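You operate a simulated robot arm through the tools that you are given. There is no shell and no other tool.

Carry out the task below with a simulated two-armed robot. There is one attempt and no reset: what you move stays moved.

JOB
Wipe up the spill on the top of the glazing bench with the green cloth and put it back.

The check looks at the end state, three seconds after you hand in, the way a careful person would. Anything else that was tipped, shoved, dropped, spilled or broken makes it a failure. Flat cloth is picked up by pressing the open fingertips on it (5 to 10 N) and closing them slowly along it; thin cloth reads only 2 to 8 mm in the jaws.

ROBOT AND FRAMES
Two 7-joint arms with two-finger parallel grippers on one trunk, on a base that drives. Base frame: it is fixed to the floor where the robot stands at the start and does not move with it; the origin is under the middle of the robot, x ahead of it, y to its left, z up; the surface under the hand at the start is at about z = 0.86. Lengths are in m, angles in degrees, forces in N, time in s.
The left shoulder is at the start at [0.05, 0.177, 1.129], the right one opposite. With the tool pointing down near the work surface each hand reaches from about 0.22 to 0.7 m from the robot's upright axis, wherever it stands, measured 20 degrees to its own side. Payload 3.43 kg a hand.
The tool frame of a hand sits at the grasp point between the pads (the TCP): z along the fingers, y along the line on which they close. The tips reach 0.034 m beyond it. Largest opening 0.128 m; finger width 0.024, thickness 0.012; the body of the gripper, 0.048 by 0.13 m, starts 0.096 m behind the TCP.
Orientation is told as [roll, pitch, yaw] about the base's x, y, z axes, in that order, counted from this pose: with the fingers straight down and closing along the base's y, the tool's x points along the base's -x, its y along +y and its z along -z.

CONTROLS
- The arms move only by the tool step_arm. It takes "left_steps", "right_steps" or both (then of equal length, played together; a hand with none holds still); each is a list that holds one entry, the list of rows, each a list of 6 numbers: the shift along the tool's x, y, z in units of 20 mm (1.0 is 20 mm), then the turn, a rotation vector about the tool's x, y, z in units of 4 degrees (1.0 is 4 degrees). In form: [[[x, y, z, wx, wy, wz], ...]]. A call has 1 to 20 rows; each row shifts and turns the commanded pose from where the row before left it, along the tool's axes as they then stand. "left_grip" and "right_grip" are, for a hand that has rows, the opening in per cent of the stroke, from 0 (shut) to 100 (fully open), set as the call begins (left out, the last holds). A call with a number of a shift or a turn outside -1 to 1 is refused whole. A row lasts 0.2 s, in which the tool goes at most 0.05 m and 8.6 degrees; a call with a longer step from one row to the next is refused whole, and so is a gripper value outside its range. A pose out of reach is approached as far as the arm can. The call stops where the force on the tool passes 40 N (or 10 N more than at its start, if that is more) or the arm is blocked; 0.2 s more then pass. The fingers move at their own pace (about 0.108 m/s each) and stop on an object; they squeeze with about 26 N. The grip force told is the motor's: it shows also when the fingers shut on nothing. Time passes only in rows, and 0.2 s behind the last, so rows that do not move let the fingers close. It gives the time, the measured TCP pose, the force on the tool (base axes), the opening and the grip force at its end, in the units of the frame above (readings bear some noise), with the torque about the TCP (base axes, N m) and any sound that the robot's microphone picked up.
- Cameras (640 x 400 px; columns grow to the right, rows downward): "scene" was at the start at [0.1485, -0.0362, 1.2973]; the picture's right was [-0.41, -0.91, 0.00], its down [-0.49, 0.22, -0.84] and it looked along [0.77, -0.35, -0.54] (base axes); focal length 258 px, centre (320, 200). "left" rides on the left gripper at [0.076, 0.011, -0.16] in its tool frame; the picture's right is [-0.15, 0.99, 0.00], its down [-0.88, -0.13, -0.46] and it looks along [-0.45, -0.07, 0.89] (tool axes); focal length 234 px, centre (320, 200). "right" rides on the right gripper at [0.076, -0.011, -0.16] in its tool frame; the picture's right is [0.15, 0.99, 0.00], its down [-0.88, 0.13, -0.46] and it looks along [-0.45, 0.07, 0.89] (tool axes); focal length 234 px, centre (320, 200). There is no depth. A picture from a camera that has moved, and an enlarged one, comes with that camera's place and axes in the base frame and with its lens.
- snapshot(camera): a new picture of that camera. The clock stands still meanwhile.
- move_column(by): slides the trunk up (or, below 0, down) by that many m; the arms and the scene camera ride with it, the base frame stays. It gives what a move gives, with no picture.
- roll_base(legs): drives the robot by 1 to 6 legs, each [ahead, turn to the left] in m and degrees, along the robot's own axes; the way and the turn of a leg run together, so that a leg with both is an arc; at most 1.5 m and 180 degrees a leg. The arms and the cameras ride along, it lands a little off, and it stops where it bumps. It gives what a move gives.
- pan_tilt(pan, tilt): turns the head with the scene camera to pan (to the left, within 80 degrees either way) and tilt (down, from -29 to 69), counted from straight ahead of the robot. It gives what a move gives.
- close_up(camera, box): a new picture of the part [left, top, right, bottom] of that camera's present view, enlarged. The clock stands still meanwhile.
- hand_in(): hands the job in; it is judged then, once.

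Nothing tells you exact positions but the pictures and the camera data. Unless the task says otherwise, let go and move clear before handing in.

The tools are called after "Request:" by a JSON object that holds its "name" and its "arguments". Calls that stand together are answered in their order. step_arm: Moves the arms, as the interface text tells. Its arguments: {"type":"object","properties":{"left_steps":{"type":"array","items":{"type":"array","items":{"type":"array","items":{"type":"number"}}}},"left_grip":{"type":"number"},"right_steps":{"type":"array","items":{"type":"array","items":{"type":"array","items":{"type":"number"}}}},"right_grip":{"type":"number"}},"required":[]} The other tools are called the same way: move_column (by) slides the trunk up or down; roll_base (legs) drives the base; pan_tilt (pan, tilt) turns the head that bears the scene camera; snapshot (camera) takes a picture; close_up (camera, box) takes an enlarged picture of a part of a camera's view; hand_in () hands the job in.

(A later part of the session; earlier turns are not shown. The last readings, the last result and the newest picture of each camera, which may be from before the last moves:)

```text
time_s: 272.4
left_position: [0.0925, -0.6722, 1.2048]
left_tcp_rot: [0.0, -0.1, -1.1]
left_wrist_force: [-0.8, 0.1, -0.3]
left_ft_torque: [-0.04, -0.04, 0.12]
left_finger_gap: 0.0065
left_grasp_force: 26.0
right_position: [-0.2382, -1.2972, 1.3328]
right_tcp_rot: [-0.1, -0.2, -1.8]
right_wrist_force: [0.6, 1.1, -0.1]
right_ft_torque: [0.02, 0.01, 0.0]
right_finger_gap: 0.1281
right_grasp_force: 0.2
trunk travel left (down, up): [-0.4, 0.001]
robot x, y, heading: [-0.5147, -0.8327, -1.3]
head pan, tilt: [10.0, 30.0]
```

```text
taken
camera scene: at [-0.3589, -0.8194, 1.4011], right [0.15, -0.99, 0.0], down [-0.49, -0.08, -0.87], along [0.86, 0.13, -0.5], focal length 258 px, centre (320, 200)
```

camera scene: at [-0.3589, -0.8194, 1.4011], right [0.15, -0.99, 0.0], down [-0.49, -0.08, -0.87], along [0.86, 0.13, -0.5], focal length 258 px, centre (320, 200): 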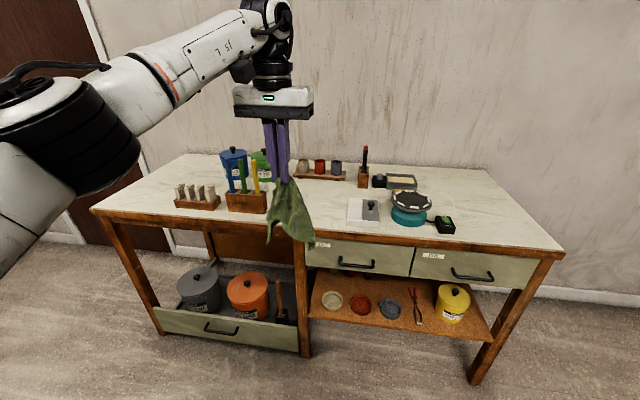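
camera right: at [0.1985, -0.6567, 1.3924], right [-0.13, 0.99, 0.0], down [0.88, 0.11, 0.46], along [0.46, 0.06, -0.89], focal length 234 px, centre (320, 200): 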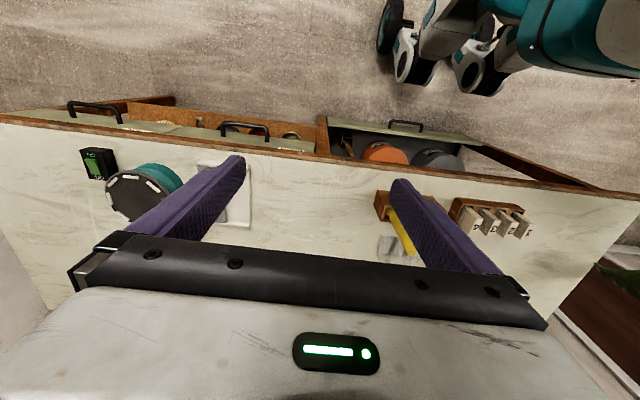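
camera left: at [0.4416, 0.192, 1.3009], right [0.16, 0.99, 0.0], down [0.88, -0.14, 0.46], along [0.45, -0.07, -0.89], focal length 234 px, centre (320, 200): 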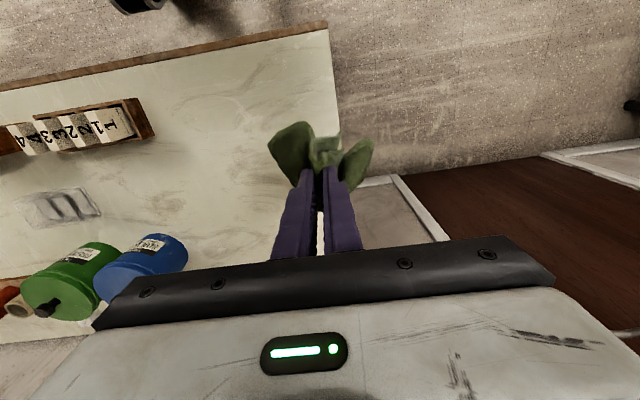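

Request:
{"name": "roll_base", "arguments": {"legs": [[0, 1.3], [0.5, 0]]}}

Request:
{"name": "pan_tilt", "arguments": {"pan": 15, "tilt": 40}}

Request:
{"name": "snapshot", "arguments": {"camera": "scene"}}

Request:
{"name": "close_up", "arguments": {"camera": "scene", "box": [200, 140, 420, 280]}}

Request:
{"name": "close_up", "arguments": {"camera": "left", "box": [250, 60, 500, 230]}}

```text
time_s: 275.7
left_position: [0.5814, -0.6545, 1.2045]
left_tcp_rot: [0.0, -0.2, 0.5]
left_wrist_force: [0.0, -0.6, -0.8]
left_ft_torque: [-0.03, 0.05, 0.06]
left_finger_gap: 0.0064
left_grasp_force: 25.9
right_position: [0.2688, -1.2883, 1.3336]
right_tcp_rot: [0.0, -0.2, -0.2]
right_wrist_force: [0.8, -0.1, -0.6]
right_ft_torque: [0.03, 0.02, -0.01]
right_finger_gap: 0.1281
right_grasp_force: 0.1
trunk travel left (down, up): [-0.4, 0.001]
robot x, y, heading: [-0.0223, -0.8306, 0.1]
head pan, tilt: [10.0, 30.0]
```

```text
time_s: 276.4
left_position: [0.5802, -0.6539, 1.2046]
left_tcp_rot: [0.0, -0.1, 0.5]
left_wrist_force: [-0.5, 0.1, 0.3]
left_ft_torque: [-0.05, 0.02, 0.08]
left_finger_gap: 0.0061
left_grasp_force: 26.2
right_position: [0.2695, -1.2904, 1.3337]
right_tcp_rot: [-0.3, -0.2, -0.3]
right_wrist_force: [0.7, -0.4, 0.0]
right_ft_torque: [-0.02, -0.01, 0.02]
right_finger_gap: 0.128
right_grasp_force: 0.1
trunk travel left (down, up): [-0.4, 0.001]
robot x, y, heading: [-0.0223, -0.8311, 0.3]
head pan, tilt: [15.0, 40.0]
```

```text
taken
camera scene: at [0.1272, -0.8072, 1.3858], right [0.26, -0.96, 0.0], down [-0.62, -0.17, -0.77], along [0.74, 0.2, -0.64], focal length 258 px, centre (320, 200)
```

scene: 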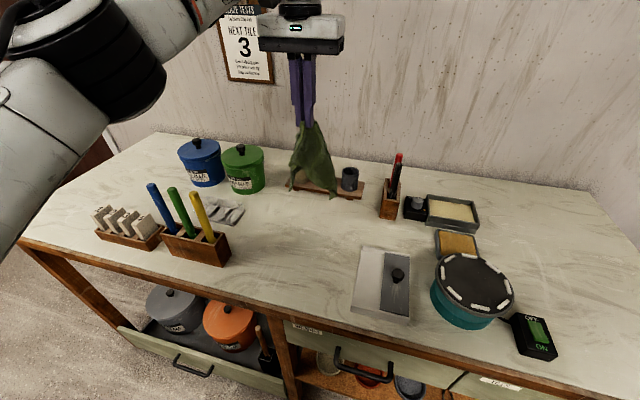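

```text
2.86 times, centred on (310, 210) of scene
camera zoom: at [0.1272, -0.8072, 1.3858], right [0.26, -0.96, 0.0], down [-0.62, -0.17, -0.77], along [0.74, 0.2, -0.64], focal length 737 px, centre (349, 171)
```

zoom: 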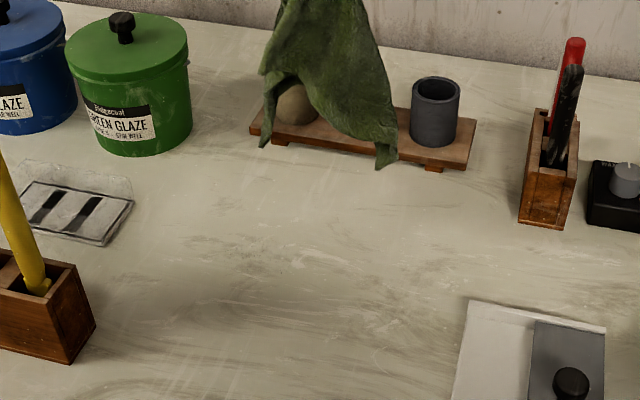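

```text
2.35 times, centred on (375, 145) of left
camera zoom: at [0.5053, -0.6449, 1.3634], right [0.14, 0.99, 0.0], down [0.88, -0.12, 0.46], along [0.45, -0.06, -0.89], focal length 551 px, centre (191, 329)
```

zoom: 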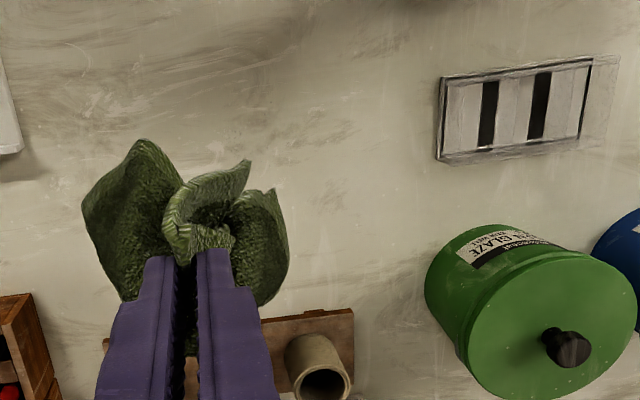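

Request:
{"name": "close_up", "arguments": {"camera": "scene", "box": [255, 210, 325, 260]}}

Request:
{"name": "close_up", "arguments": {"camera": "left", "box": [330, 60, 430, 160]}}

```text
8.00 times, centred on (290, 235) of scene
camera zoom: at [0.1272, -0.8072, 1.3858], right [0.26, -0.96, 0.0], down [-0.62, -0.17, -0.77], along [0.74, 0.2, -0.64], focal length 2064 px, centre (560, -80)
```

zoom: 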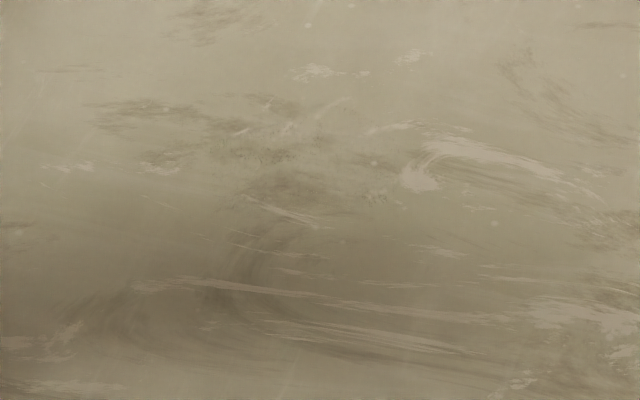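

```text
4.00 times, centred on (380, 110) of left
camera zoom: at [0.5053, -0.6449, 1.3634], right [0.14, 0.99, 0.0], down [0.88, -0.12, 0.46], along [0.45, -0.06, -0.89], focal length 937 px, centre (80, 560)
```

zoom: 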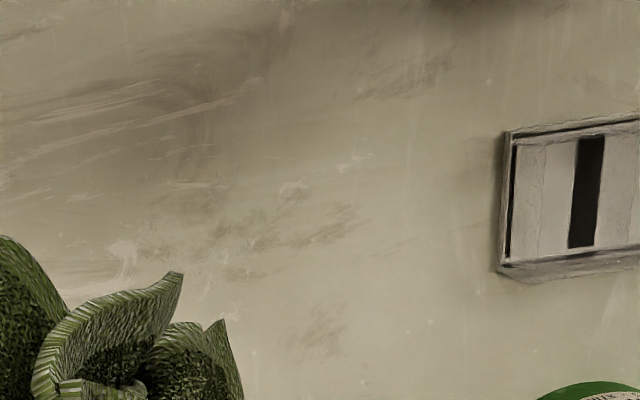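

I can make out the speckled rim here too, same place. I'll lower the cloth in front of the puddle so that it trails toward the bench front, ending with the fingers on the puddle.

Request:
{"name": "move_column", "arguments": {"by": -0.1}}

Request:
{"name": "step_arm", "arguments": {"left_steps": [[[0.9, 0.3, 0, 0, 0, 0], [0.9, 0.3, 0, 0, 0, 0], [0.9, 0.3, 0, 0, 0, 0], [0.9, 0.3, 0, 0, 0, 0], [0.9, 0.2, 0, 0, 0, 0], [0, 0, 0.8, 0, 0, 0], [-0.3, 0, 0.9, 0, 0, 0], [-0.4, 0, 0.9, 0, 0, 0], [-0.4, 0, 0.9, 0, 0, 0], [-0.5, 0, 0.9, 0, 0, 0], [-0.5, 0, 0.9, 0, 0, 0], [-0.6, 0, 0.9, 0, 0, 0], [-0.6, 0, 0.9, 0, 0, 0]]]}}

Request:
{"name": "snapshot", "arguments": {"camera": "scene"}}

Request:
{"name": "close_up", "arguments": {"camera": "scene", "box": [180, 130, 420, 290]}}

```text
time_s: 277.7
left_position: [0.5808, -0.6552, 1.1055]
left_tcp_rot: [-0.1, -0.1, 0.6]
left_wrist_force: [0.5, 0.3, -0.8]
left_ft_torque: [0.02, 0.0, 0.02]
left_finger_gap: 0.0057
left_grasp_force: 25.9
right_position: [0.2684, -1.2893, 1.2335]
right_tcp_rot: [-0.2, -0.3, -0.2]
right_wrist_force: [-0.5, 0.4, 0.4]
right_ft_torque: [0.04, -0.02, -0.01]
right_finger_gap: 0.1282
right_grasp_force: 0.1
trunk travel left (down, up): [-0.3, 0.101]
robot x, y, heading: [-0.0216, -0.8324, 0.2]
head pan, tilt: [15.0, 40.0]
```

```text
time_s: 280.5
left_position: [0.5558, -0.6274, 0.9642]
left_tcp_rot: [0.0, -0.1, 0.5]
left_wrist_force: [-0.4, -0.5, 0.1]
left_ft_torque: [-0.01, 0.01, 0.07]
left_finger_gap: 0.0062
left_grasp_force: 25.6
right_position: [0.2683, -1.2876, 1.2327]
right_tcp_rot: [-0.1, -0.1, -0.3]
right_wrist_force: [0.0, -0.3, 0.2]
right_ft_torque: [-0.02, 0.02, 0.0]
right_finger_gap: 0.128
right_grasp_force: 0.1
trunk travel left (down, up): [-0.3, 0.101]
robot x, y, heading: [-0.0188, -0.8291, 0.1]
head pan, tilt: [15.0, 40.0]
```

```text
taken
camera scene: at [0.1276, -0.8071, 1.2857], right [0.26, -0.96, 0.0], down [-0.62, -0.17, -0.77], along [0.74, 0.2, -0.64], focal length 258 px, centre (320, 200)
```

scene: 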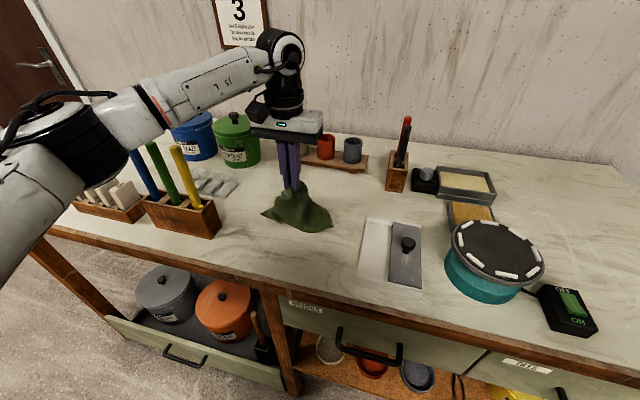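

```text
2.50 times, centred on (300, 210) of scene
camera zoom: at [0.1276, -0.8071, 1.2857], right [0.26, -0.96, 0.0], down [-0.62, -0.17, -0.77], along [0.74, 0.2, -0.64], focal length 645 px, centre (370, 175)
```

zoom: 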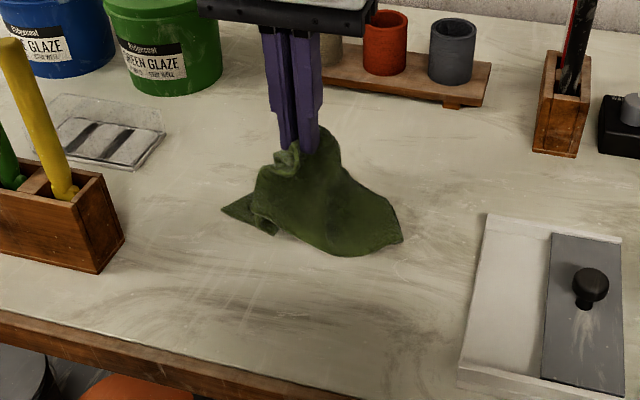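

Request:
{"name": "step_arm", "arguments": {"left_steps": [[[-0.7, 0.4, 0.9, 0, 0, 0], [-0.6, 0.4, 0.9, 0, 0, 0], [-0.5, 0.4, 0.7, 0, 0, 0], [0, 0, 0.4, 0, 0, 0], [0, 0, 0.15, 0, 0, 0]]]}}

Request:
{"name": "close_up", "arguments": {"camera": "scene", "box": [180, 130, 420, 290]}}

```text
time_s: 281.7
left_position: [0.5921, -0.6045, 0.9085]
left_tcp_rot: [-0.2, -0.6, 0.4]
left_wrist_force: [-4.0, -1.3, 29.0]
left_ft_torque: [-0.12, 0.33, 0.02]
left_finger_gap: 0.006
left_grasp_force: 26.1
right_position: [0.266, -1.2902, 1.2338]
right_tcp_rot: [-0.2, -0.3, -0.2]
right_wrist_force: [0.7, 0.3, 0.6]
right_ft_torque: [0.01, -0.01, -0.01]
right_finger_gap: 0.1282
right_grasp_force: 0.2
trunk travel left (down, up): [-0.3, 0.101]
robot x, y, heading: [-0.0236, -0.8306, 0.3]
head pan, tilt: [15.0, 40.0]
```

```text
2.50 times, centred on (300, 210) of scene
camera zoom: at [0.1241, -0.8083, 1.2867], right [0.26, -0.96, 0.0], down [-0.62, -0.17, -0.77], along [0.74, 0.2, -0.64], focal length 645 px, centre (370, 175)
```

zoom: 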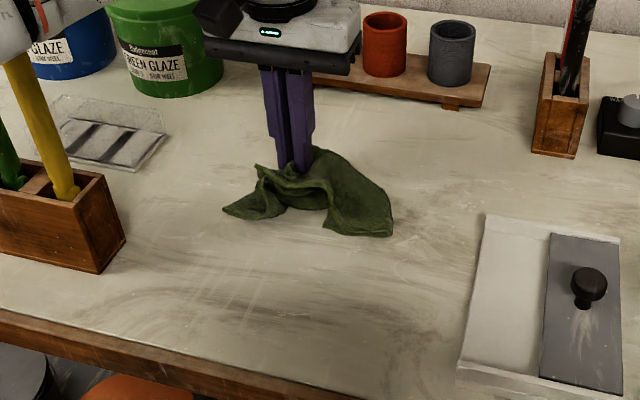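

Request:
{"name": "step_arm", "arguments": {"left_steps": [[[0, 0, -0.17, 0, 0, 0], [-0.9, 0, 0, 0, 0, 0], [0, 0.8, 0, 0, 0, 0], [0, 0.8, 0, 0, 0, 0], [0, 0.8, 0, 0, 0, 0], [0.9, 0, 0, 0, 0, 0], [0, -0.85, 0, 0, 0, 0], [0, -0.85, 0, 0, 0, 0], [0, -0.85, 0, 0, 0, 0], [0, -0.85, 0, 0, 0, 0], [0, -0.85, 0, 0, 0, 0], [0.9, 0, 0, 0, 0, 0], [0, 0.85, 0, 0, 0, 0], [0, 0.85, 0, 0, 0, 0], [0, 0.85, 0, 0, 0, 0], [0, 0.85, 0, 0, 0, 0], [0, 0.85, 0, 0, 0, 0], [0.9, 0, 0, 0, 0, 0], [0, -0.85, 0, 0, 0, 0], [0, -0.85, 0, 0, 0, 0]]]}}

Request:
{"name": "close_up", "arguments": {"camera": "scene", "box": [180, 130, 420, 290]}}

```text
time_s: 285.9
left_position: [0.5551, -0.5887, 0.9081]
left_tcp_rot: [0.1, -0.3, 0.6]
left_wrist_force: [0.2, 7.4, 21.6]
left_ft_torque: [0.2, 0.12, 0.0]
left_finger_gap: 0.0062
left_grasp_force: 26.0
right_position: [0.2665, -1.2886, 1.2341]
right_tcp_rot: [-0.1, -0.4, -0.1]
right_wrist_force: [-0.3, 0.1, -0.6]
right_ft_torque: [0.01, -0.02, -0.01]
right_finger_gap: 0.1279
right_grasp_force: 0.0
trunk travel left (down, up): [-0.3, 0.101]
robot x, y, heading: [-0.0208, -0.8318, 0.5]
head pan, tilt: [15.0, 40.0]
```

```text
2.50 times, centred on (300, 210) of scene
camera zoom: at [0.1253, -0.8073, 1.2861], right [0.26, -0.96, 0.0], down [-0.62, -0.17, -0.77], along [0.74, 0.2, -0.64], focal length 645 px, centre (370, 175)
```

zoom: 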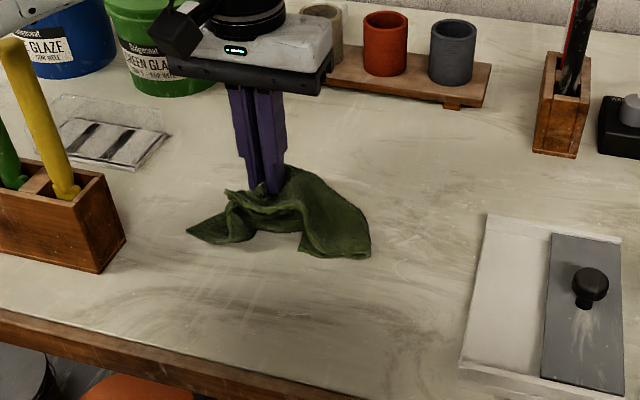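

Request:
{"name": "step_arm", "arguments": {"left_steps": [[[0, -0.85, 0, 0, 0, 0], [0, -0.85, 0, 0, 0, 0], [0, -0.85, 0, 0, 0, 0], [0.9, 0, 0, 0, 0, 0], [0, 0.85, 0, 0, 0, 0], [0, 0.85, 0, 0, 0, 0], [0, 0.85, 0, 0, 0, 0], [0, 0.85, 0, 0, 0, 0], [-0.9, -0.3, 0, 0, 0, 0], [-0.9, 0, 0, 0, 0, 0], [-0.9, 0, 0, 0, 0, 0], [-0.9, 0, 0, 0, 0, 0], [-0.9, 0, 0, 0, 0, 0], [0, -0.8, 0, 0, 0, 0], [0.9, 0, 0, 0, 0, 0], [0.9, 0, 0, 0, 0, 0], [0.9, 0, 0, 0, 0, 0], [0.9, 0, 0, 0, 0, 0]]]}}

Request:
{"name": "step_arm", "arguments": {"left_steps": [[[0, -0.8, 0, 0, 0, 0], [-0.9, 0, 0, 0, 0, 0], [-0.9, 0, 0, 0, 0, 0], [-0.9, 0, 0, 0, 0, 0], [-0.9, 0, 0, 0, 0, 0], [0, -0.6, 0, 0, 0, 0], [0.9, 0, 0, 0, 0, 0], [0.9, 0, 0, 0, 0, 0], [0.9, 0, 0, 0, 0, 0], [0.9, 0, 0, 0, 0, 0]]]}}

Request:
{"name": "close_up", "arguments": {"camera": "scene", "box": [180, 130, 420, 290]}}

```text
time_s: 289.7
left_position: [0.5565, -0.5951, 0.9095]
left_tcp_rot: [0.0, -0.3, 0.5]
left_wrist_force: [5.7, 0.3, 19.3]
left_ft_torque: [-0.06, -0.09, 0.02]
left_finger_gap: 0.0062
left_grasp_force: 26.5
right_position: [0.2675, -1.2891, 1.2327]
right_tcp_rot: [-0.1, -0.3, -0.2]
right_wrist_force: [0.4, -0.6, -0.3]
right_ft_torque: [0.02, 0.0, 0.02]
right_finger_gap: 0.128
right_grasp_force: 0.0
trunk travel left (down, up): [-0.3, 0.101]
robot x, y, heading: [-0.0223, -0.8292, 0.4]
head pan, tilt: [15.0, 40.0]
```

```text
time_s: 291.9
left_position: [0.5567, -0.6192, 0.9082]
left_tcp_rot: [0.0, -0.4, 0.5]
left_wrist_force: [6.7, 1.0, 20.8]
left_ft_torque: [-0.01, -0.09, 0.06]
left_finger_gap: 0.0063
left_grasp_force: 26.1
right_position: [0.2667, -1.288, 1.2329]
right_tcp_rot: [-0.1, -0.4, -0.1]
right_wrist_force: [-0.1, 0.3, -0.8]
right_ft_torque: [0.0, 0.01, 0.01]
right_finger_gap: 0.128
right_grasp_force: 0.0
trunk travel left (down, up): [-0.3, 0.101]
robot x, y, heading: [-0.0212, -0.8327, 0.3]
head pan, tilt: [15.0, 40.0]
```

```text
2.50 times, centred on (300, 210) of scene
camera zoom: at [0.126, -0.8077, 1.286], right [0.26, -0.96, 0.0], down [-0.62, -0.17, -0.77], along [0.74, 0.2, -0.64], focal length 645 px, centre (370, 175)
```

zoom: 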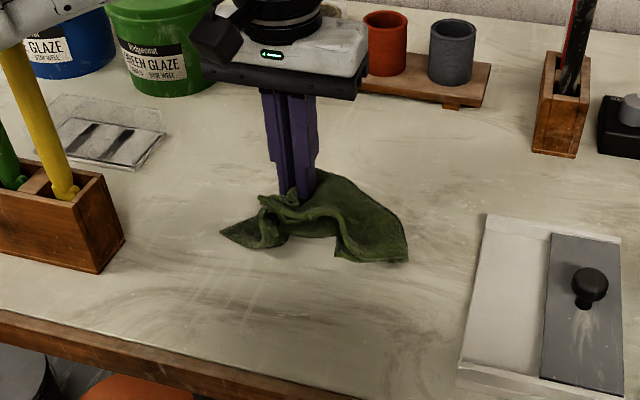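

Now lift the cloth, back off, and check the spot at a low angle.

Request:
{"name": "step_arm", "arguments": {"left_steps": [[[0, 0, -1, 0, 0, 0], [0, 0, -1, 0, 0, 0], [0, 0, -1, 0, 0, 0], [0, 0, -1, 0, 0, 0], [0, 0, -1, 0, 0, 0], [0.3, -0.3, -1, 0, 0, 0], [0.3, -0.3, -1, 0, 0, 0], [0.3, -0.3, -1, 0, 0, 0], [0.3, 0, -1, 0, 0, 0], [0.3, 0, -1, 0, 0, 0], [0.3, 0, -1, 0, 0, 0], [0.3, 0, -1, 0, 0, 0], [0.3, 0, -1, 0, 0, 0]]]}}

Request:
{"name": "close_up", "arguments": {"camera": "scene", "box": [230, 190, 330, 260]}}

Request:
{"name": "snapshot", "arguments": {"camera": "scene"}}

```text
time_s: 294.7
left_position: [0.5065, -0.638, 1.1673]
left_tcp_rot: [0.0, -0.1, 0.5]
left_wrist_force: [-0.2, -0.3, -0.4]
left_ft_torque: [-0.01, 0.0, 0.07]
left_finger_gap: 0.0061
left_grasp_force: 26.2
right_position: [0.267, -1.2907, 1.233]
right_tcp_rot: [-0.1, -0.4, -0.2]
right_wrist_force: [0.4, 0.3, 0.4]
right_ft_torque: [0.02, -0.01, -0.02]
right_finger_gap: 0.1278
right_grasp_force: 0.0
trunk travel left (down, up): [-0.3, 0.101]
robot x, y, heading: [-0.0215, -0.8317, 0.4]
head pan, tilt: [15.0, 40.0]
```

```text
5.71 times, centred on (280, 225) of scene
camera zoom: at [0.127, -0.8073, 1.2858], right [0.26, -0.96, 0.0], down [-0.62, -0.17, -0.77], along [0.74, 0.2, -0.64], focal length 1474 px, centre (549, 57)
```

zoom: 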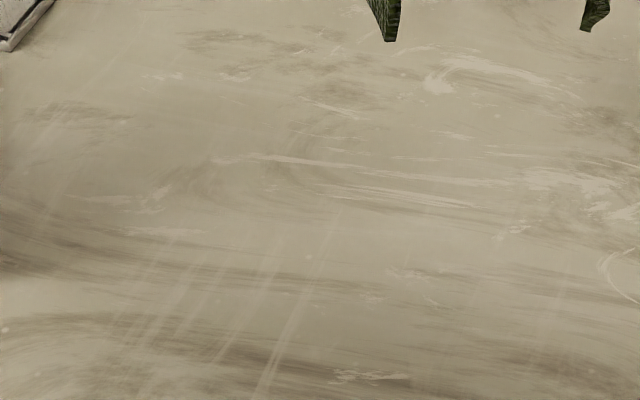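

```text
taken
camera scene: at [0.127, -0.8073, 1.2858], right [0.26, -0.96, 0.0], down [-0.62, -0.17, -0.77], along [0.74, 0.2, -0.64], focal length 258 px, centre (320, 200)
```

scene: 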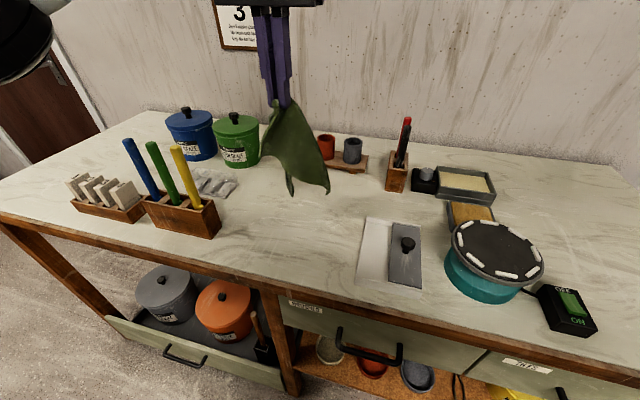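

The speckled rim seems gone. I'll confirm from the same low vantage where I first saw it.

Request:
{"name": "roll_base", "arguments": {"legs": [[-0.5, 0], [0, 89]]}}

Request:
{"name": "pan_tilt", "arguments": {"pan": -45, "tilt": 20}}

Request:
{"name": "move_column", "arguments": {"by": -0.15}}

Request:
{"name": "snapshot", "arguments": {"camera": "scene"}}

Request:
{"name": "close_up", "arguments": {"camera": "scene", "box": [480, 180, 560, 225]}}

Request:
{"name": "close_up", "arguments": {"camera": "scene", "box": [440, 120, 640, 240]}}

```text
time_s: 301.4
left_position: [-0.7028, -0.3021, 1.1669]
left_tcp_rot: [-0.1, -0.1, 89.4]
left_wrist_force: [0.2, -0.2, -0.6]
left_ft_torque: [0.02, 0.0, -0.17]
left_finger_gap: 0.0061
left_grasp_force: 25.6
right_position: [-0.0592, -0.553, 1.2337]
right_tcp_rot: [-0.2, -0.2, 88.7]
right_wrist_force: [0.2, -0.4, -0.4]
right_ft_torque: [-0.01, -0.02, -0.02]
right_finger_gap: 0.1278
right_grasp_force: 0.0
trunk travel left (down, up): [-0.3, 0.101]
robot x, y, heading: [-0.5199, -0.8362, 88.9]
head pan, tilt: [15.0, 40.0]
```

```text
time_s: 302.7
left_position: [-0.703, -0.3014, 1.166]
left_tcp_rot: [0.1, -0.2, 89.2]
left_wrist_force: [0.1, 0.0, -0.9]
left_ft_torque: [-0.04, 0.0, -0.08]
left_finger_gap: 0.0062
left_grasp_force: 26.2
right_position: [-0.0577, -0.5539, 1.233]
right_tcp_rot: [-0.2, -0.3, 88.7]
right_wrist_force: [-0.5, 0.7, 0.6]
right_ft_torque: [0.02, 0.03, 0.01]
right_finger_gap: 0.128
right_grasp_force: 0.1
trunk travel left (down, up): [-0.3, 0.101]
robot x, y, heading: [-0.5246, -0.8354, 89.2]
head pan, tilt: [-45.0, 20.0]
```

```text
time_s: 304.5
left_position: [-0.7034, -0.3024, 1.0165]
left_tcp_rot: [0.0, -0.2, 89.2]
left_wrist_force: [-0.2, 0.2, -0.4]
left_ft_torque: [-0.03, -0.02, -0.12]
left_finger_gap: 0.0059
left_grasp_force: 26.0
right_position: [-0.0587, -0.5541, 1.0829]
right_tcp_rot: [-0.2, -0.3, 88.7]
right_wrist_force: [0.1, -0.7, -0.1]
right_ft_torque: [0.01, 0.0, 0.03]
right_finger_gap: 0.1282
right_grasp_force: 0.0
trunk travel left (down, up): [-0.15, 0.251]
robot x, y, heading: [-0.5214, -0.8336, 89.1]
head pan, tilt: [-45.0, 20.0]
```

```text
taken
camera scene: at [-0.4571, -0.6995, 1.1672], right [0.7, -0.72, 0.0], down [-0.25, -0.24, -0.94], along [0.67, 0.65, -0.34], focal length 258 px, centre (320, 200)
```

scene: 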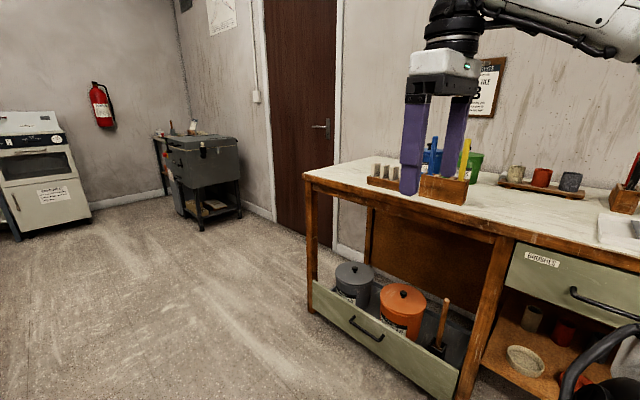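

```text
8.00 times, centred on (520, 202) of scene
camera zoom: at [-0.4571, -0.6995, 1.1672], right [0.7, -0.72, 0.0], down [-0.25, -0.24, -0.94], along [0.67, 0.65, -0.34], focal length 2064 px, centre (-1280, 180)
```

zoom: 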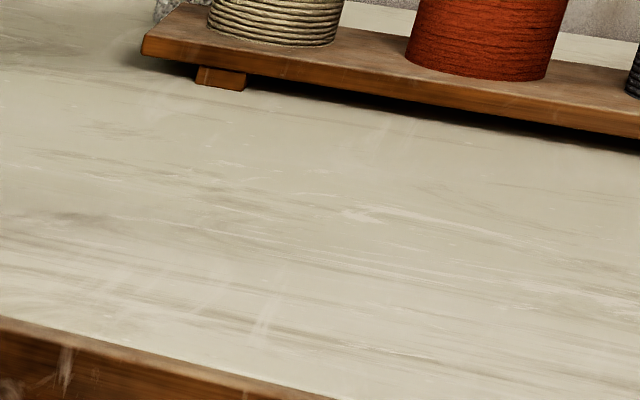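

```text
3.20 times, centred on (540, 180) of scene
camera zoom: at [-0.4571, -0.6995, 1.1672], right [0.7, -0.72, 0.0], down [-0.25, -0.24, -0.94], along [0.67, 0.65, -0.34], focal length 826 px, centre (-384, 264)
```

zoom: 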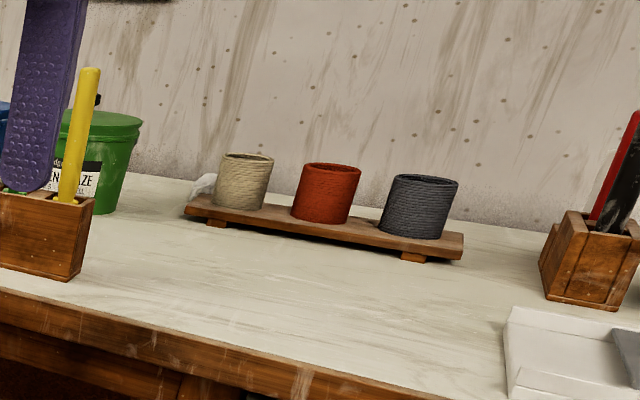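

The puddle is completely gone. Now I'll take the cloth back to its place at the left end of the bench.

Request:
{"name": "move_column", "arguments": {"by": 0.2}}

Request:
{"name": "roll_base", "arguments": {"legs": [[0, -90], [0, -89], [-0.74, 0], [0, 90]]}}

Request:
{"name": "pan_tilt", "arguments": {"pan": 0, "tilt": 40}}

Request:
{"name": "snapshot", "arguments": {"camera": "scene"}}

```text
time_s: 306.6
left_position: [-0.7038, -0.3008, 1.2162]
left_tcp_rot: [0.0, -0.1, 89.3]
left_wrist_force: [0.2, 0.2, 0.0]
left_ft_torque: [-0.01, -0.03, -0.1]
left_finger_gap: 0.0062
left_grasp_force: 25.9
right_position: [-0.06, -0.5548, 1.2828]
right_tcp_rot: [-0.1, -0.1, 88.7]
right_wrist_force: [-0.2, -1.0, -0.3]
right_ft_torque: [0.01, -0.01, 0.03]
right_finger_gap: 0.1279
right_grasp_force: 0.0
trunk travel left (down, up): [-0.35, 0.051]
robot x, y, heading: [-0.52, -0.8354, 89.2]
head pan, tilt: [-45.0, 20.0]
```

```text
time_s: 322.0
left_position: [0.0258, 0.0676, 1.2156]
left_tcp_rot: [0.0, -0.2, -2.6]
left_wrist_force: [0.1, 0.1, -0.2]
left_ft_torque: [0.02, 0.02, -0.09]
left_finger_gap: 0.0058
left_grasp_force: 26.1
right_position: [-0.2458, -0.5675, 1.2836]
right_tcp_rot: [-0.2, -0.2, -3.2]
right_wrist_force: [-0.1, -0.4, -0.7]
right_ft_torque: [0.03, -0.03, 0.03]
right_finger_gap: 0.1281
right_grasp_force: 0.1
trunk travel left (down, up): [-0.35, 0.051]
robot x, y, heading: [-0.5118, -0.098, -2.8]
head pan, tilt: [-45.0, 20.0]
```

```text
time_s: 323.2
left_position: [0.0257, 0.0672, 1.2171]
left_tcp_rot: [0.0, -0.1, -2.6]
left_wrist_force: [-0.8, -0.5, 0.1]
left_ft_torque: [0.02, 0.01, -0.09]
left_finger_gap: 0.0059
left_grasp_force: 25.9
right_position: [-0.2489, -0.5693, 1.2832]
right_tcp_rot: [-0.2, -0.3, -3.3]
right_wrist_force: [-0.9, -0.4, -0.4]
right_ft_torque: [0.04, -0.02, -0.02]
right_finger_gap: 0.128
right_grasp_force: 0.0
trunk travel left (down, up): [-0.35, 0.051]
robot x, y, heading: [-0.5108, -0.0955, -2.7]
head pan, tilt: [0.0, 40.0]
```

```text
taken
camera scene: at [-0.3611, -0.1027, 1.3358], right [-0.05, -1.0, 0.0], down [-0.64, 0.03, -0.77], along [0.77, -0.04, -0.64], focal length 258 px, centre (320, 200)
```

scene: 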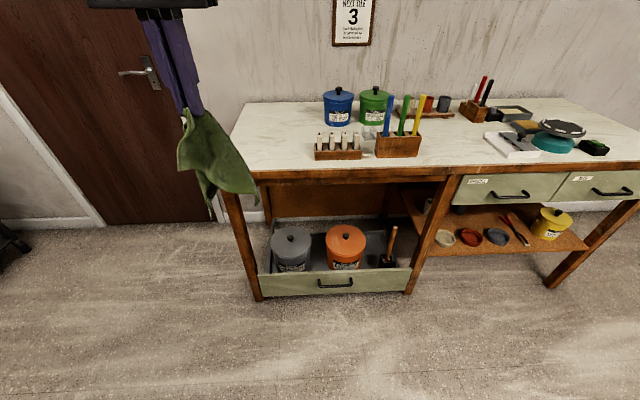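

Request:
{"name": "roll_base", "arguments": {"legs": [[0, 2.7], [0.54, 0]]}}

Request:
{"name": "pan_tilt", "arguments": {"pan": 5, "tilt": 40}}

Request:
{"name": "snapshot", "arguments": {"camera": "scene"}}

```text
time_s: 326.7
left_position: [0.5532, 0.092, 1.2177]
left_tcp_rot: [0.1, -0.1, 0.3]
left_wrist_force: [0.2, -0.5, 0.3]
left_ft_torque: [0.0, 0.02, -0.11]
left_finger_gap: 0.0059
left_grasp_force: 26.0
right_position: [0.3122, -0.5544, 1.283]
right_tcp_rot: [-0.2, -0.2, -0.4]
right_wrist_force: [-0.2, 0.6, -0.3]
right_ft_torque: [-0.01, 0.05, -0.02]
right_finger_gap: 0.1282
right_grasp_force: 0.1
trunk travel left (down, up): [-0.35, 0.051]
robot x, y, heading: [0.0233, -0.0983, -0.0]
head pan, tilt: [0.0, 40.0]
```

```text
time_s: 327.3
left_position: [0.554, 0.0939, 1.2168]
left_tcp_rot: [0.0, -0.1, 0.2]
left_wrist_force: [-0.5, 0.3, 0.7]
left_ft_torque: [-0.01, 0.0, -0.11]
left_finger_gap: 0.0059
left_grasp_force: 25.9
right_position: [0.3116, -0.5539, 1.2832]
right_tcp_rot: [-0.3, -0.3, -0.4]
right_wrist_force: [-0.8, -0.1, -0.5]
right_ft_torque: [0.0, 0.01, 0.01]
right_finger_gap: 0.1284
right_grasp_force: 0.2
trunk travel left (down, up): [-0.35, 0.051]
robot x, y, heading: [0.0278, -0.1005, 0.1]
head pan, tilt: [5.0, 40.0]
```

```text
taken
camera scene: at [0.175, -0.0871, 1.3358], right [0.09, -1.0, 0.0], down [-0.64, -0.06, -0.77], along [0.76, 0.07, -0.64], focal length 258 px, centre (320, 200)
```

scene: 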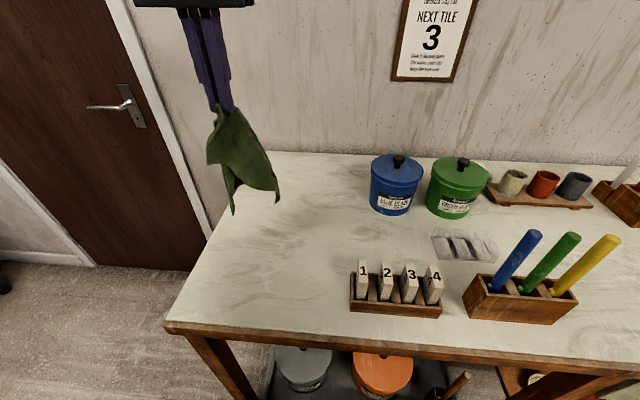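

Over the cloth's place side. I'll centre the hand at y≈0 and pitch the fingers forward for the extra reach needed to lay the cloth from the back edge toward me.

Request:
{"name": "step_arm", "arguments": {"left_steps": [[[0, -0.4, 0, 0, -1, 0], [0, -0.4, 0, 0, -1, 0], [0, -0.4, 0, 0, -1, 0], [0, -0.4, 0, 0, -1, 0], [0, -0.4, 0, 0, -1, 0], [0, -0.4, 0, 0, -1, 0], [0, -0.4, 0, 0, -1, 0], [0, -0.4, 0, 0, -1, 0], [0, -0.4, 0, 0, -1, 0], [0, -0.4, 0, 0, -1, 0], [0, -0.4, 0, 0, -1, 0], [0, -0.4, 0, 0, -1, 0]]]}}

Request:
{"name": "snapshot", "arguments": {"camera": "scene"}}

```text
time_s: 329.9
left_position: [0.5536, -0.0021, 1.2156]
left_tcp_rot: [-0.1, -48.2, 0.2]
left_wrist_force: [0.6, 0.7, -0.8]
left_ft_torque: [-0.01, 0.01, -0.08]
left_finger_gap: 0.0058
left_grasp_force: 26.0
right_position: [0.3111, -0.5559, 1.2837]
right_tcp_rot: [-0.2, -0.2, -0.4]
right_wrist_force: [-0.2, 0.3, 0.9]
right_ft_torque: [-0.01, 0.01, -0.03]
right_finger_gap: 0.1279
right_grasp_force: 0.1
trunk travel left (down, up): [-0.35, 0.051]
robot x, y, heading: [0.0206, -0.0955, -0.1]
head pan, tilt: [5.0, 40.0]
```

```text
taken
camera scene: at [0.1751, -0.0873, 1.3358], right [0.09, -1.0, 0.0], down [-0.64, -0.06, -0.77], along [0.76, 0.07, -0.64], focal length 258 px, centre (320, 200)
```

scene: 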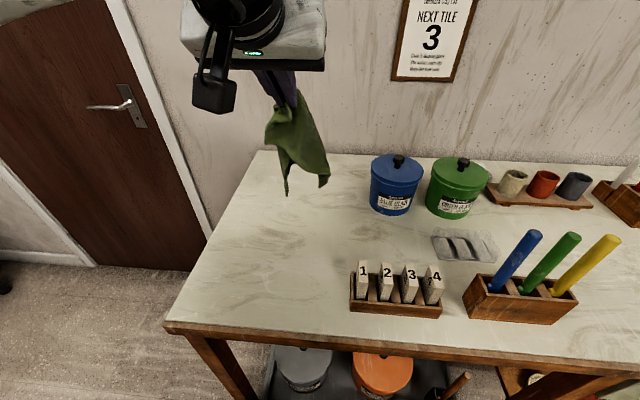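

Request:
{"name": "step_arm", "arguments": {"left_steps": [[[-0.395, 0, 0.972, 0, 0, 0], [-0.395, 0, 0.972, 0, 0, 0], [-0.395, 0, 0.972, 0, 0, 0], [-0.395, 0, 0.972, 0, 0, 0], [-0.395, 0, 0.972, 0, 0, 0], [-0.395, 0, 0.972, 0, 0, 0], [-0.395, 0, 0.972, 0, 0, 0], [-0.395, 0, 0.972, 0, 0, 0], [-0.395, 0, 0.972, 0, 0, 0], [-0.395, 0, 0.972, 0, 0, 0], [-0.395, 0, 0.972, 0, 0, 0], [-0.395, 0, 0.972, 0, 0, 0]]]}}

Request:
{"name": "snapshot", "arguments": {"camera": "scene"}}

Request:
{"name": "close_up", "arguments": {"camera": "scene", "box": [210, 60, 430, 220]}}

```text
time_s: 332.5
left_position: [0.7935, -0.0018, 1.1313]
left_tcp_rot: [0.0, -48.2, 0.2]
left_wrist_force: [0.2, -0.3, 0.0]
left_ft_torque: [0.0, 0.01, -0.05]
left_finger_gap: 0.006
left_grasp_force: 26.1
right_position: [0.3117, -0.5551, 1.2832]
right_tcp_rot: [-0.2, -0.3, -0.4]
right_wrist_force: [0.3, 0.0, 0.3]
right_ft_torque: [0.0, -0.01, -0.06]
right_finger_gap: 0.1278
right_grasp_force: 0.1
trunk travel left (down, up): [-0.35, 0.051]
robot x, y, heading: [0.0211, -0.0999, -0.2]
head pan, tilt: [5.0, 40.0]
```

```text
taken
camera scene: at [0.1754, -0.0874, 1.3357], right [0.09, -1.0, 0.0], down [-0.64, -0.06, -0.77], along [0.76, 0.07, -0.64], focal length 258 px, centre (320, 200)
```

scene: 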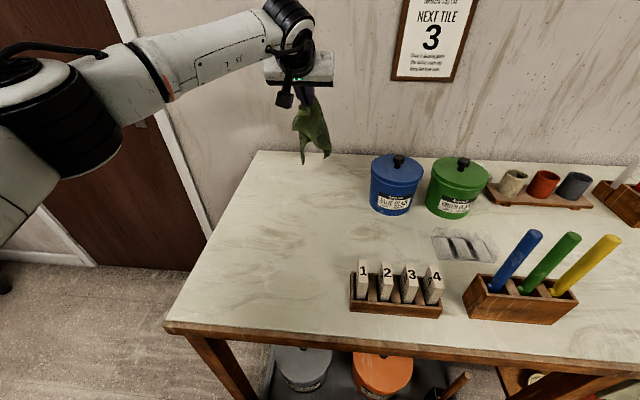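

```text
2.50 times, centred on (320, 140) of scene
camera zoom: at [0.1754, -0.0874, 1.3357], right [0.09, -1.0, 0.0], down [-0.64, -0.06, -0.77], along [0.76, 0.07, -0.64], focal length 645 px, centre (320, 350)
```

zoom: 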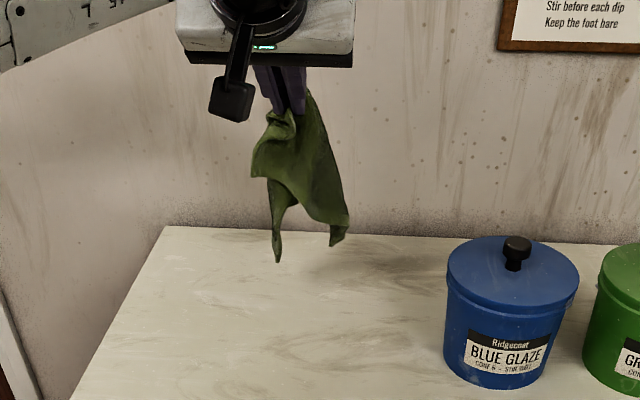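

Fingers and cloth hang over the back of the original spot. Lower until the far edge touches.

Request:
{"name": "step_arm", "arguments": {"left_steps": [[[0.488, 0, 0.705, 0, 0, 0], [0.488, 0, 0.705, 0, 0, 0], [0.488, 0, 0.705, 0, 0, 0], [0, 0, 0, 0, 0, 0], [0, 0, 0, 0, 0, 0]]]}}

Request:
{"name": "close_up", "arguments": {"camera": "scene", "box": [210, 60, 430, 220]}}

```text
time_s: 333.7
left_position: [0.8031, -0.0009, 1.0828]
left_tcp_rot: [0.1, -48.1, 0.2]
left_wrist_force: [-0.6, 1.6, 0.1]
left_ft_torque: [0.05, 0.04, -0.09]
left_finger_gap: 0.0057
left_grasp_force: 25.6
right_position: [0.3117, -0.5542, 1.283]
right_tcp_rot: [-0.2, -0.2, -0.4]
right_wrist_force: [-0.1, -0.3, -0.2]
right_ft_torque: [0.02, -0.02, 0.0]
right_finger_gap: 0.128
right_grasp_force: 0.2
trunk travel left (down, up): [-0.35, 0.051]
robot x, y, heading: [0.0239, -0.0957, -0.1]
head pan, tilt: [5.0, 40.0]
```

```text
2.50 times, centred on (320, 140) of scene
camera zoom: at [0.1752, -0.0871, 1.3357], right [0.09, -1.0, 0.0], down [-0.64, -0.06, -0.77], along [0.76, 0.07, -0.64], focal length 645 px, centre (320, 350)
```

zoom: 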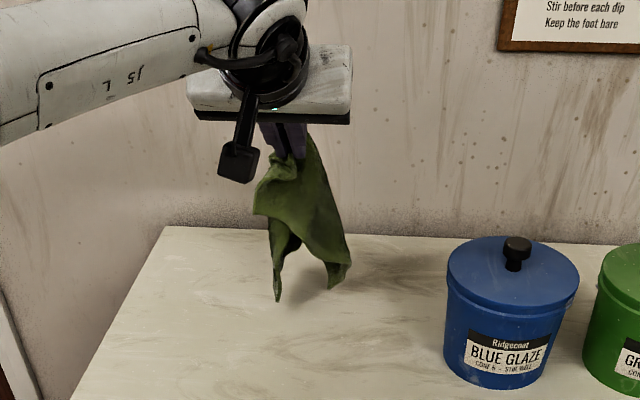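

The lower corners are about touching at x≈0.83–0.86. Now sweep back and down along an arc to lay it.

Request:
{"name": "step_arm", "arguments": {"left_steps": [[[0.665, 0, -0.567, 0, 0, 0], [0.665, 0, -0.567, 0, 0, 0], [0.665, 0, -0.567, 0, 0, 0], [0.782, 0, -0.375, 0, 0, 0], [0.782, 0, -0.375, 0, 0, 0], [0.782, 0, -0.375, 0, 0, 0], [0.852, 0, -0.153, 0, 0, 0], [0.852, 0, -0.153, 0, 0, 0], [0.852, 0, -0.153, 0, 0, 0]]]}}

Request:
{"name": "close_up", "arguments": {"camera": "scene", "box": [210, 60, 430, 220]}}

```text
time_s: 335.7
left_position: [0.6607, -0.0014, 1.0221]
left_tcp_rot: [-0.1, -48.1, 0.4]
left_wrist_force: [0.0, -0.1, 0.1]
left_ft_torque: [0.0, 0.05, -0.05]
left_finger_gap: 0.0058
left_grasp_force: 26.5
right_position: [0.3114, -0.5544, 1.2842]
right_tcp_rot: [-0.3, -0.3, -0.5]
right_wrist_force: [0.5, 0.2, -0.2]
right_ft_torque: [0.0, 0.01, 0.04]
right_finger_gap: 0.1283
right_grasp_force: 0.0
trunk travel left (down, up): [-0.35, 0.051]
robot x, y, heading: [0.0259, -0.096, -0.1]
head pan, tilt: [5.0, 40.0]
```

```text
2.50 times, centred on (320, 140) of scene
camera zoom: at [0.1751, -0.087, 1.3358], right [0.09, -1.0, 0.0], down [-0.64, -0.06, -0.77], along [0.76, 0.07, -0.64], focal length 645 px, centre (320, 350)
```

zoom: 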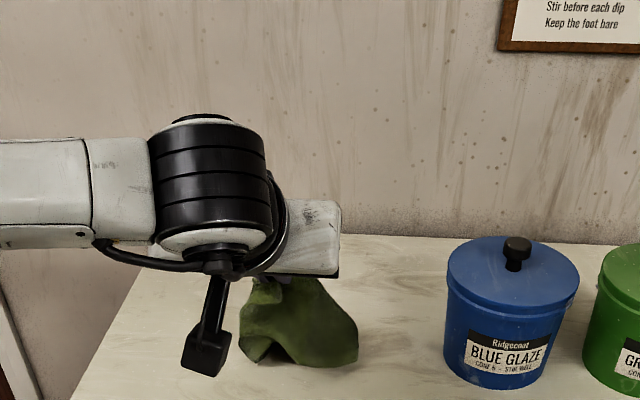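

The cloth slid along instead of staying put; it needs to be lower before pulling back. I'll go back up and forward and repeat with a steeper descent.

Request:
{"name": "step_arm", "arguments": {"left_steps": [[[-0.652, 0, -0.584, 0, 0, 0], [-0.652, 0, -0.584, 0, 0, 0], [-0.652, 0, -0.584, 0, 0, 0], [-0.652, 0, -0.584, 0, 0, 0], [-0.652, 0, -0.584, 0, 0, 0], [-0.625, 0, 0.699, 0, 0, 0], [-0.625, 0, 0.699, 0, 0, 0], [-0.625, 0, 0.699, 0, 0, 0], [-0.625, 0, 0.699, 0, 0, 0], [-0.625, 0, 0.699, 0, 0, 0], [-0.625, 0, 0.699, 0, 0, 0], [-0.625, 0, 0.699, 0, 0, 0], [-0.625, 0, 0.699, 0, 0, 0], [-0.625, 0, 0.699, 0, 0, 0], [0, 0, 0, 0, 0, 0], [0, 0, 0, 0, 0, 0]]]}}

Request:
{"name": "close_up", "arguments": {"camera": "scene", "box": [210, 60, 430, 220]}}

```text
time_s: 339.1
left_position: [0.8311, -0.0047, 1.1106]
left_tcp_rot: [-0.1, -48.2, 0.1]
left_wrist_force: [-0.2, 0.4, -0.7]
left_ft_torque: [0.03, 0.06, -0.03]
left_finger_gap: 0.0058
left_grasp_force: 26.1
right_position: [0.3115, -0.5545, 1.2834]
right_tcp_rot: [-0.2, -0.2, -0.3]
right_wrist_force: [0.9, 0.0, 0.1]
right_ft_torque: [0.01, 0.02, -0.03]
right_finger_gap: 0.1278
right_grasp_force: 0.1
trunk travel left (down, up): [-0.35, 0.051]
robot x, y, heading: [0.0252, -0.0938, -0.1]
head pan, tilt: [5.0, 40.0]
```

```text
2.50 times, centred on (320, 140) of scene
camera zoom: at [0.1751, -0.0874, 1.3357], right [0.09, -1.0, 0.0], down [-0.64, -0.06, -0.77], along [0.76, 0.07, -0.64], focal length 645 px, centre (320, 350)
```

zoom: 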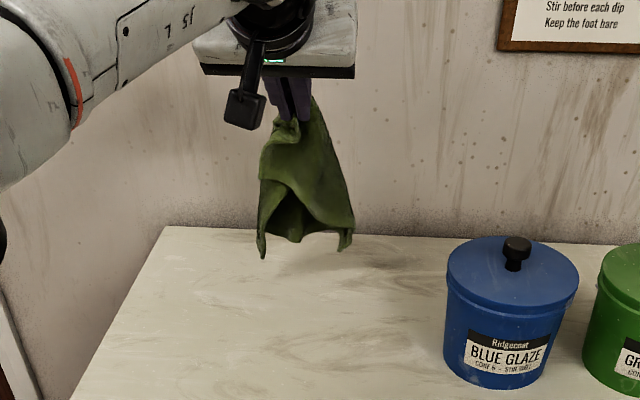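

Request:
{"name": "step_arm", "arguments": {"left_steps": [[[0.796, 0, 0.31, 0, 0, 0], [0.796, 0, 0.31, 0, 0, 0], [0.796, 0, 0.31, 0, 0, 0], [0.796, 0, 0.31, 0, 0, 0], [0.796, 0, 0.31, 0, 0, 0], [0.833, 0, -0.223, 0, 0, 0], [0.833, 0, -0.223, 0, 0, 0], [0.833, 0, -0.223, 0, 0, 0], [0.833, 0, -0.223, 0, 0, 0], [0.833, 0, -0.223, 0, 0, 0], [0.833, 0, -0.223, 0, 0, 0], [0.833, 0, -0.223, 0, 0, 0], [0.833, 0, -0.223, 0, 0, 0], [0.833, 0, -0.223, 0, 0, 0]]]}}

Request:
{"name": "snapshot", "arguments": {"camera": "scene"}}

Request:
{"name": "snapshot", "arguments": {"camera": "left"}}

```text
time_s: 342.1
left_position: [0.6714, -0.0027, 0.9455]
left_tcp_rot: [0.1, -48.2, 0.2]
left_wrist_force: [-0.8, -0.3, -0.1]
left_ft_torque: [0.0, 0.02, -0.04]
left_finger_gap: 0.006
left_grasp_force: 26.4
right_position: [0.3109, -0.5528, 1.2833]
right_tcp_rot: [-0.2, -0.3, -0.3]
right_wrist_force: [0.0, -0.1, 0.8]
right_ft_torque: [-0.01, -0.01, 0.04]
right_finger_gap: 0.1283
right_grasp_force: 0.1
trunk travel left (down, up): [-0.35, 0.051]
robot x, y, heading: [0.0265, -0.0947, 0.0]
head pan, tilt: [5.0, 40.0]
```

```text
taken
camera scene: at [0.175, -0.0871, 1.3358], right [0.09, -1.0, 0.0], down [-0.64, -0.06, -0.77], along [0.76, 0.07, -0.64], focal length 258 px, centre (320, 200)
```

scene: 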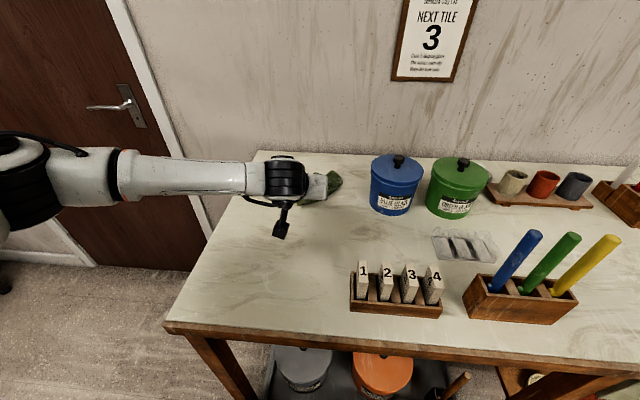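

```text
taken
camera left: at [0.502, 0.0075, 0.994], right [0.09, 0.99, 0.11], down [0.25, -0.13, 0.96], along [0.96, -0.06, -0.26], focal length 234 px, centre (320, 200)
```

left: 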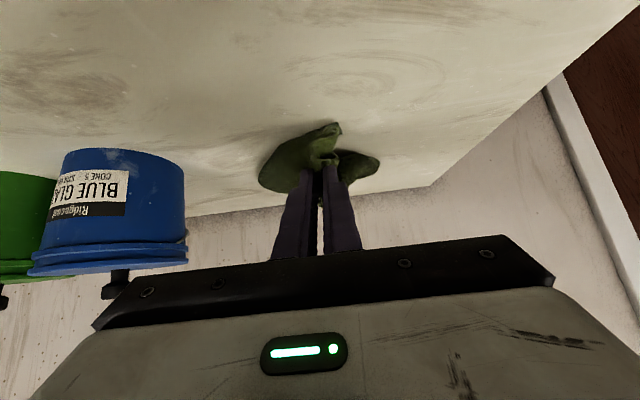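

Request:
{"name": "step_arm", "arguments": {"left_steps": [[[0.91, 0, -0.19, 0, 0, 0], [0.91, 0, -0.19, 0, 0, 0], [0.91, 0, -0.19, 0, 0, 0], [0.8, 0, -0.19, 0, 0, 0]]]}}

Request:
{"name": "snapshot", "arguments": {"camera": "left"}}

Request:
{"name": "snapshot", "arguments": {"camera": "scene"}}

```text
time_s: 343.1
left_position: [0.6112, -0.0019, 0.9041]
left_tcp_rot: [0.0, -48.2, 0.1]
left_wrist_force: [0.5, 0.5, 0.8]
left_ft_torque: [0.0, -0.02, -0.08]
left_finger_gap: 0.0059
left_grasp_force: 26.0
right_position: [0.3117, -0.554, 1.2835]
right_tcp_rot: [-0.2, -0.3, -0.4]
right_wrist_force: [0.6, 0.0, 0.2]
right_ft_torque: [0.0, 0.01, 0.0]
right_finger_gap: 0.1277
right_grasp_force: 0.0
trunk travel left (down, up): [-0.35, 0.051]
robot x, y, heading: [0.0208, -0.0961, -0.0]
head pan, tilt: [5.0, 40.0]
```

```text
taken
camera left: at [0.4425, 0.0079, 0.9537], right [0.1, 0.99, 0.11], down [0.25, -0.13, 0.96], along [0.96, -0.06, -0.26], focal length 234 px, centre (320, 200)
```

left: 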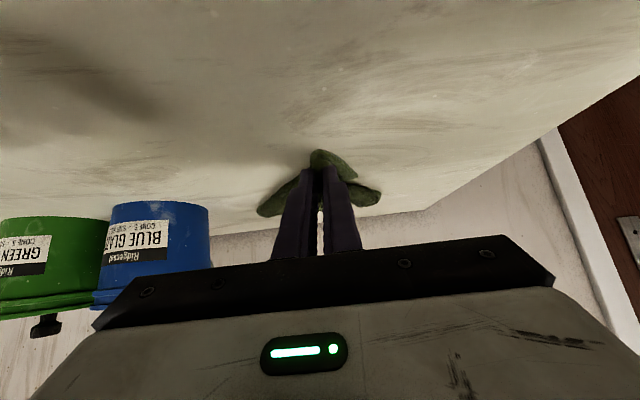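

```text
taken
camera scene: at [0.175, -0.0871, 1.3358], right [0.09, -1.0, 0.0], down [-0.64, -0.06, -0.77], along [0.76, 0.07, -0.64], focal length 258 px, centre (320, 200)
```

scene: 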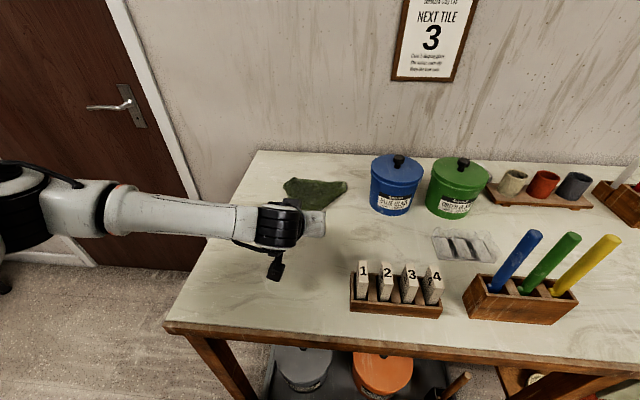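

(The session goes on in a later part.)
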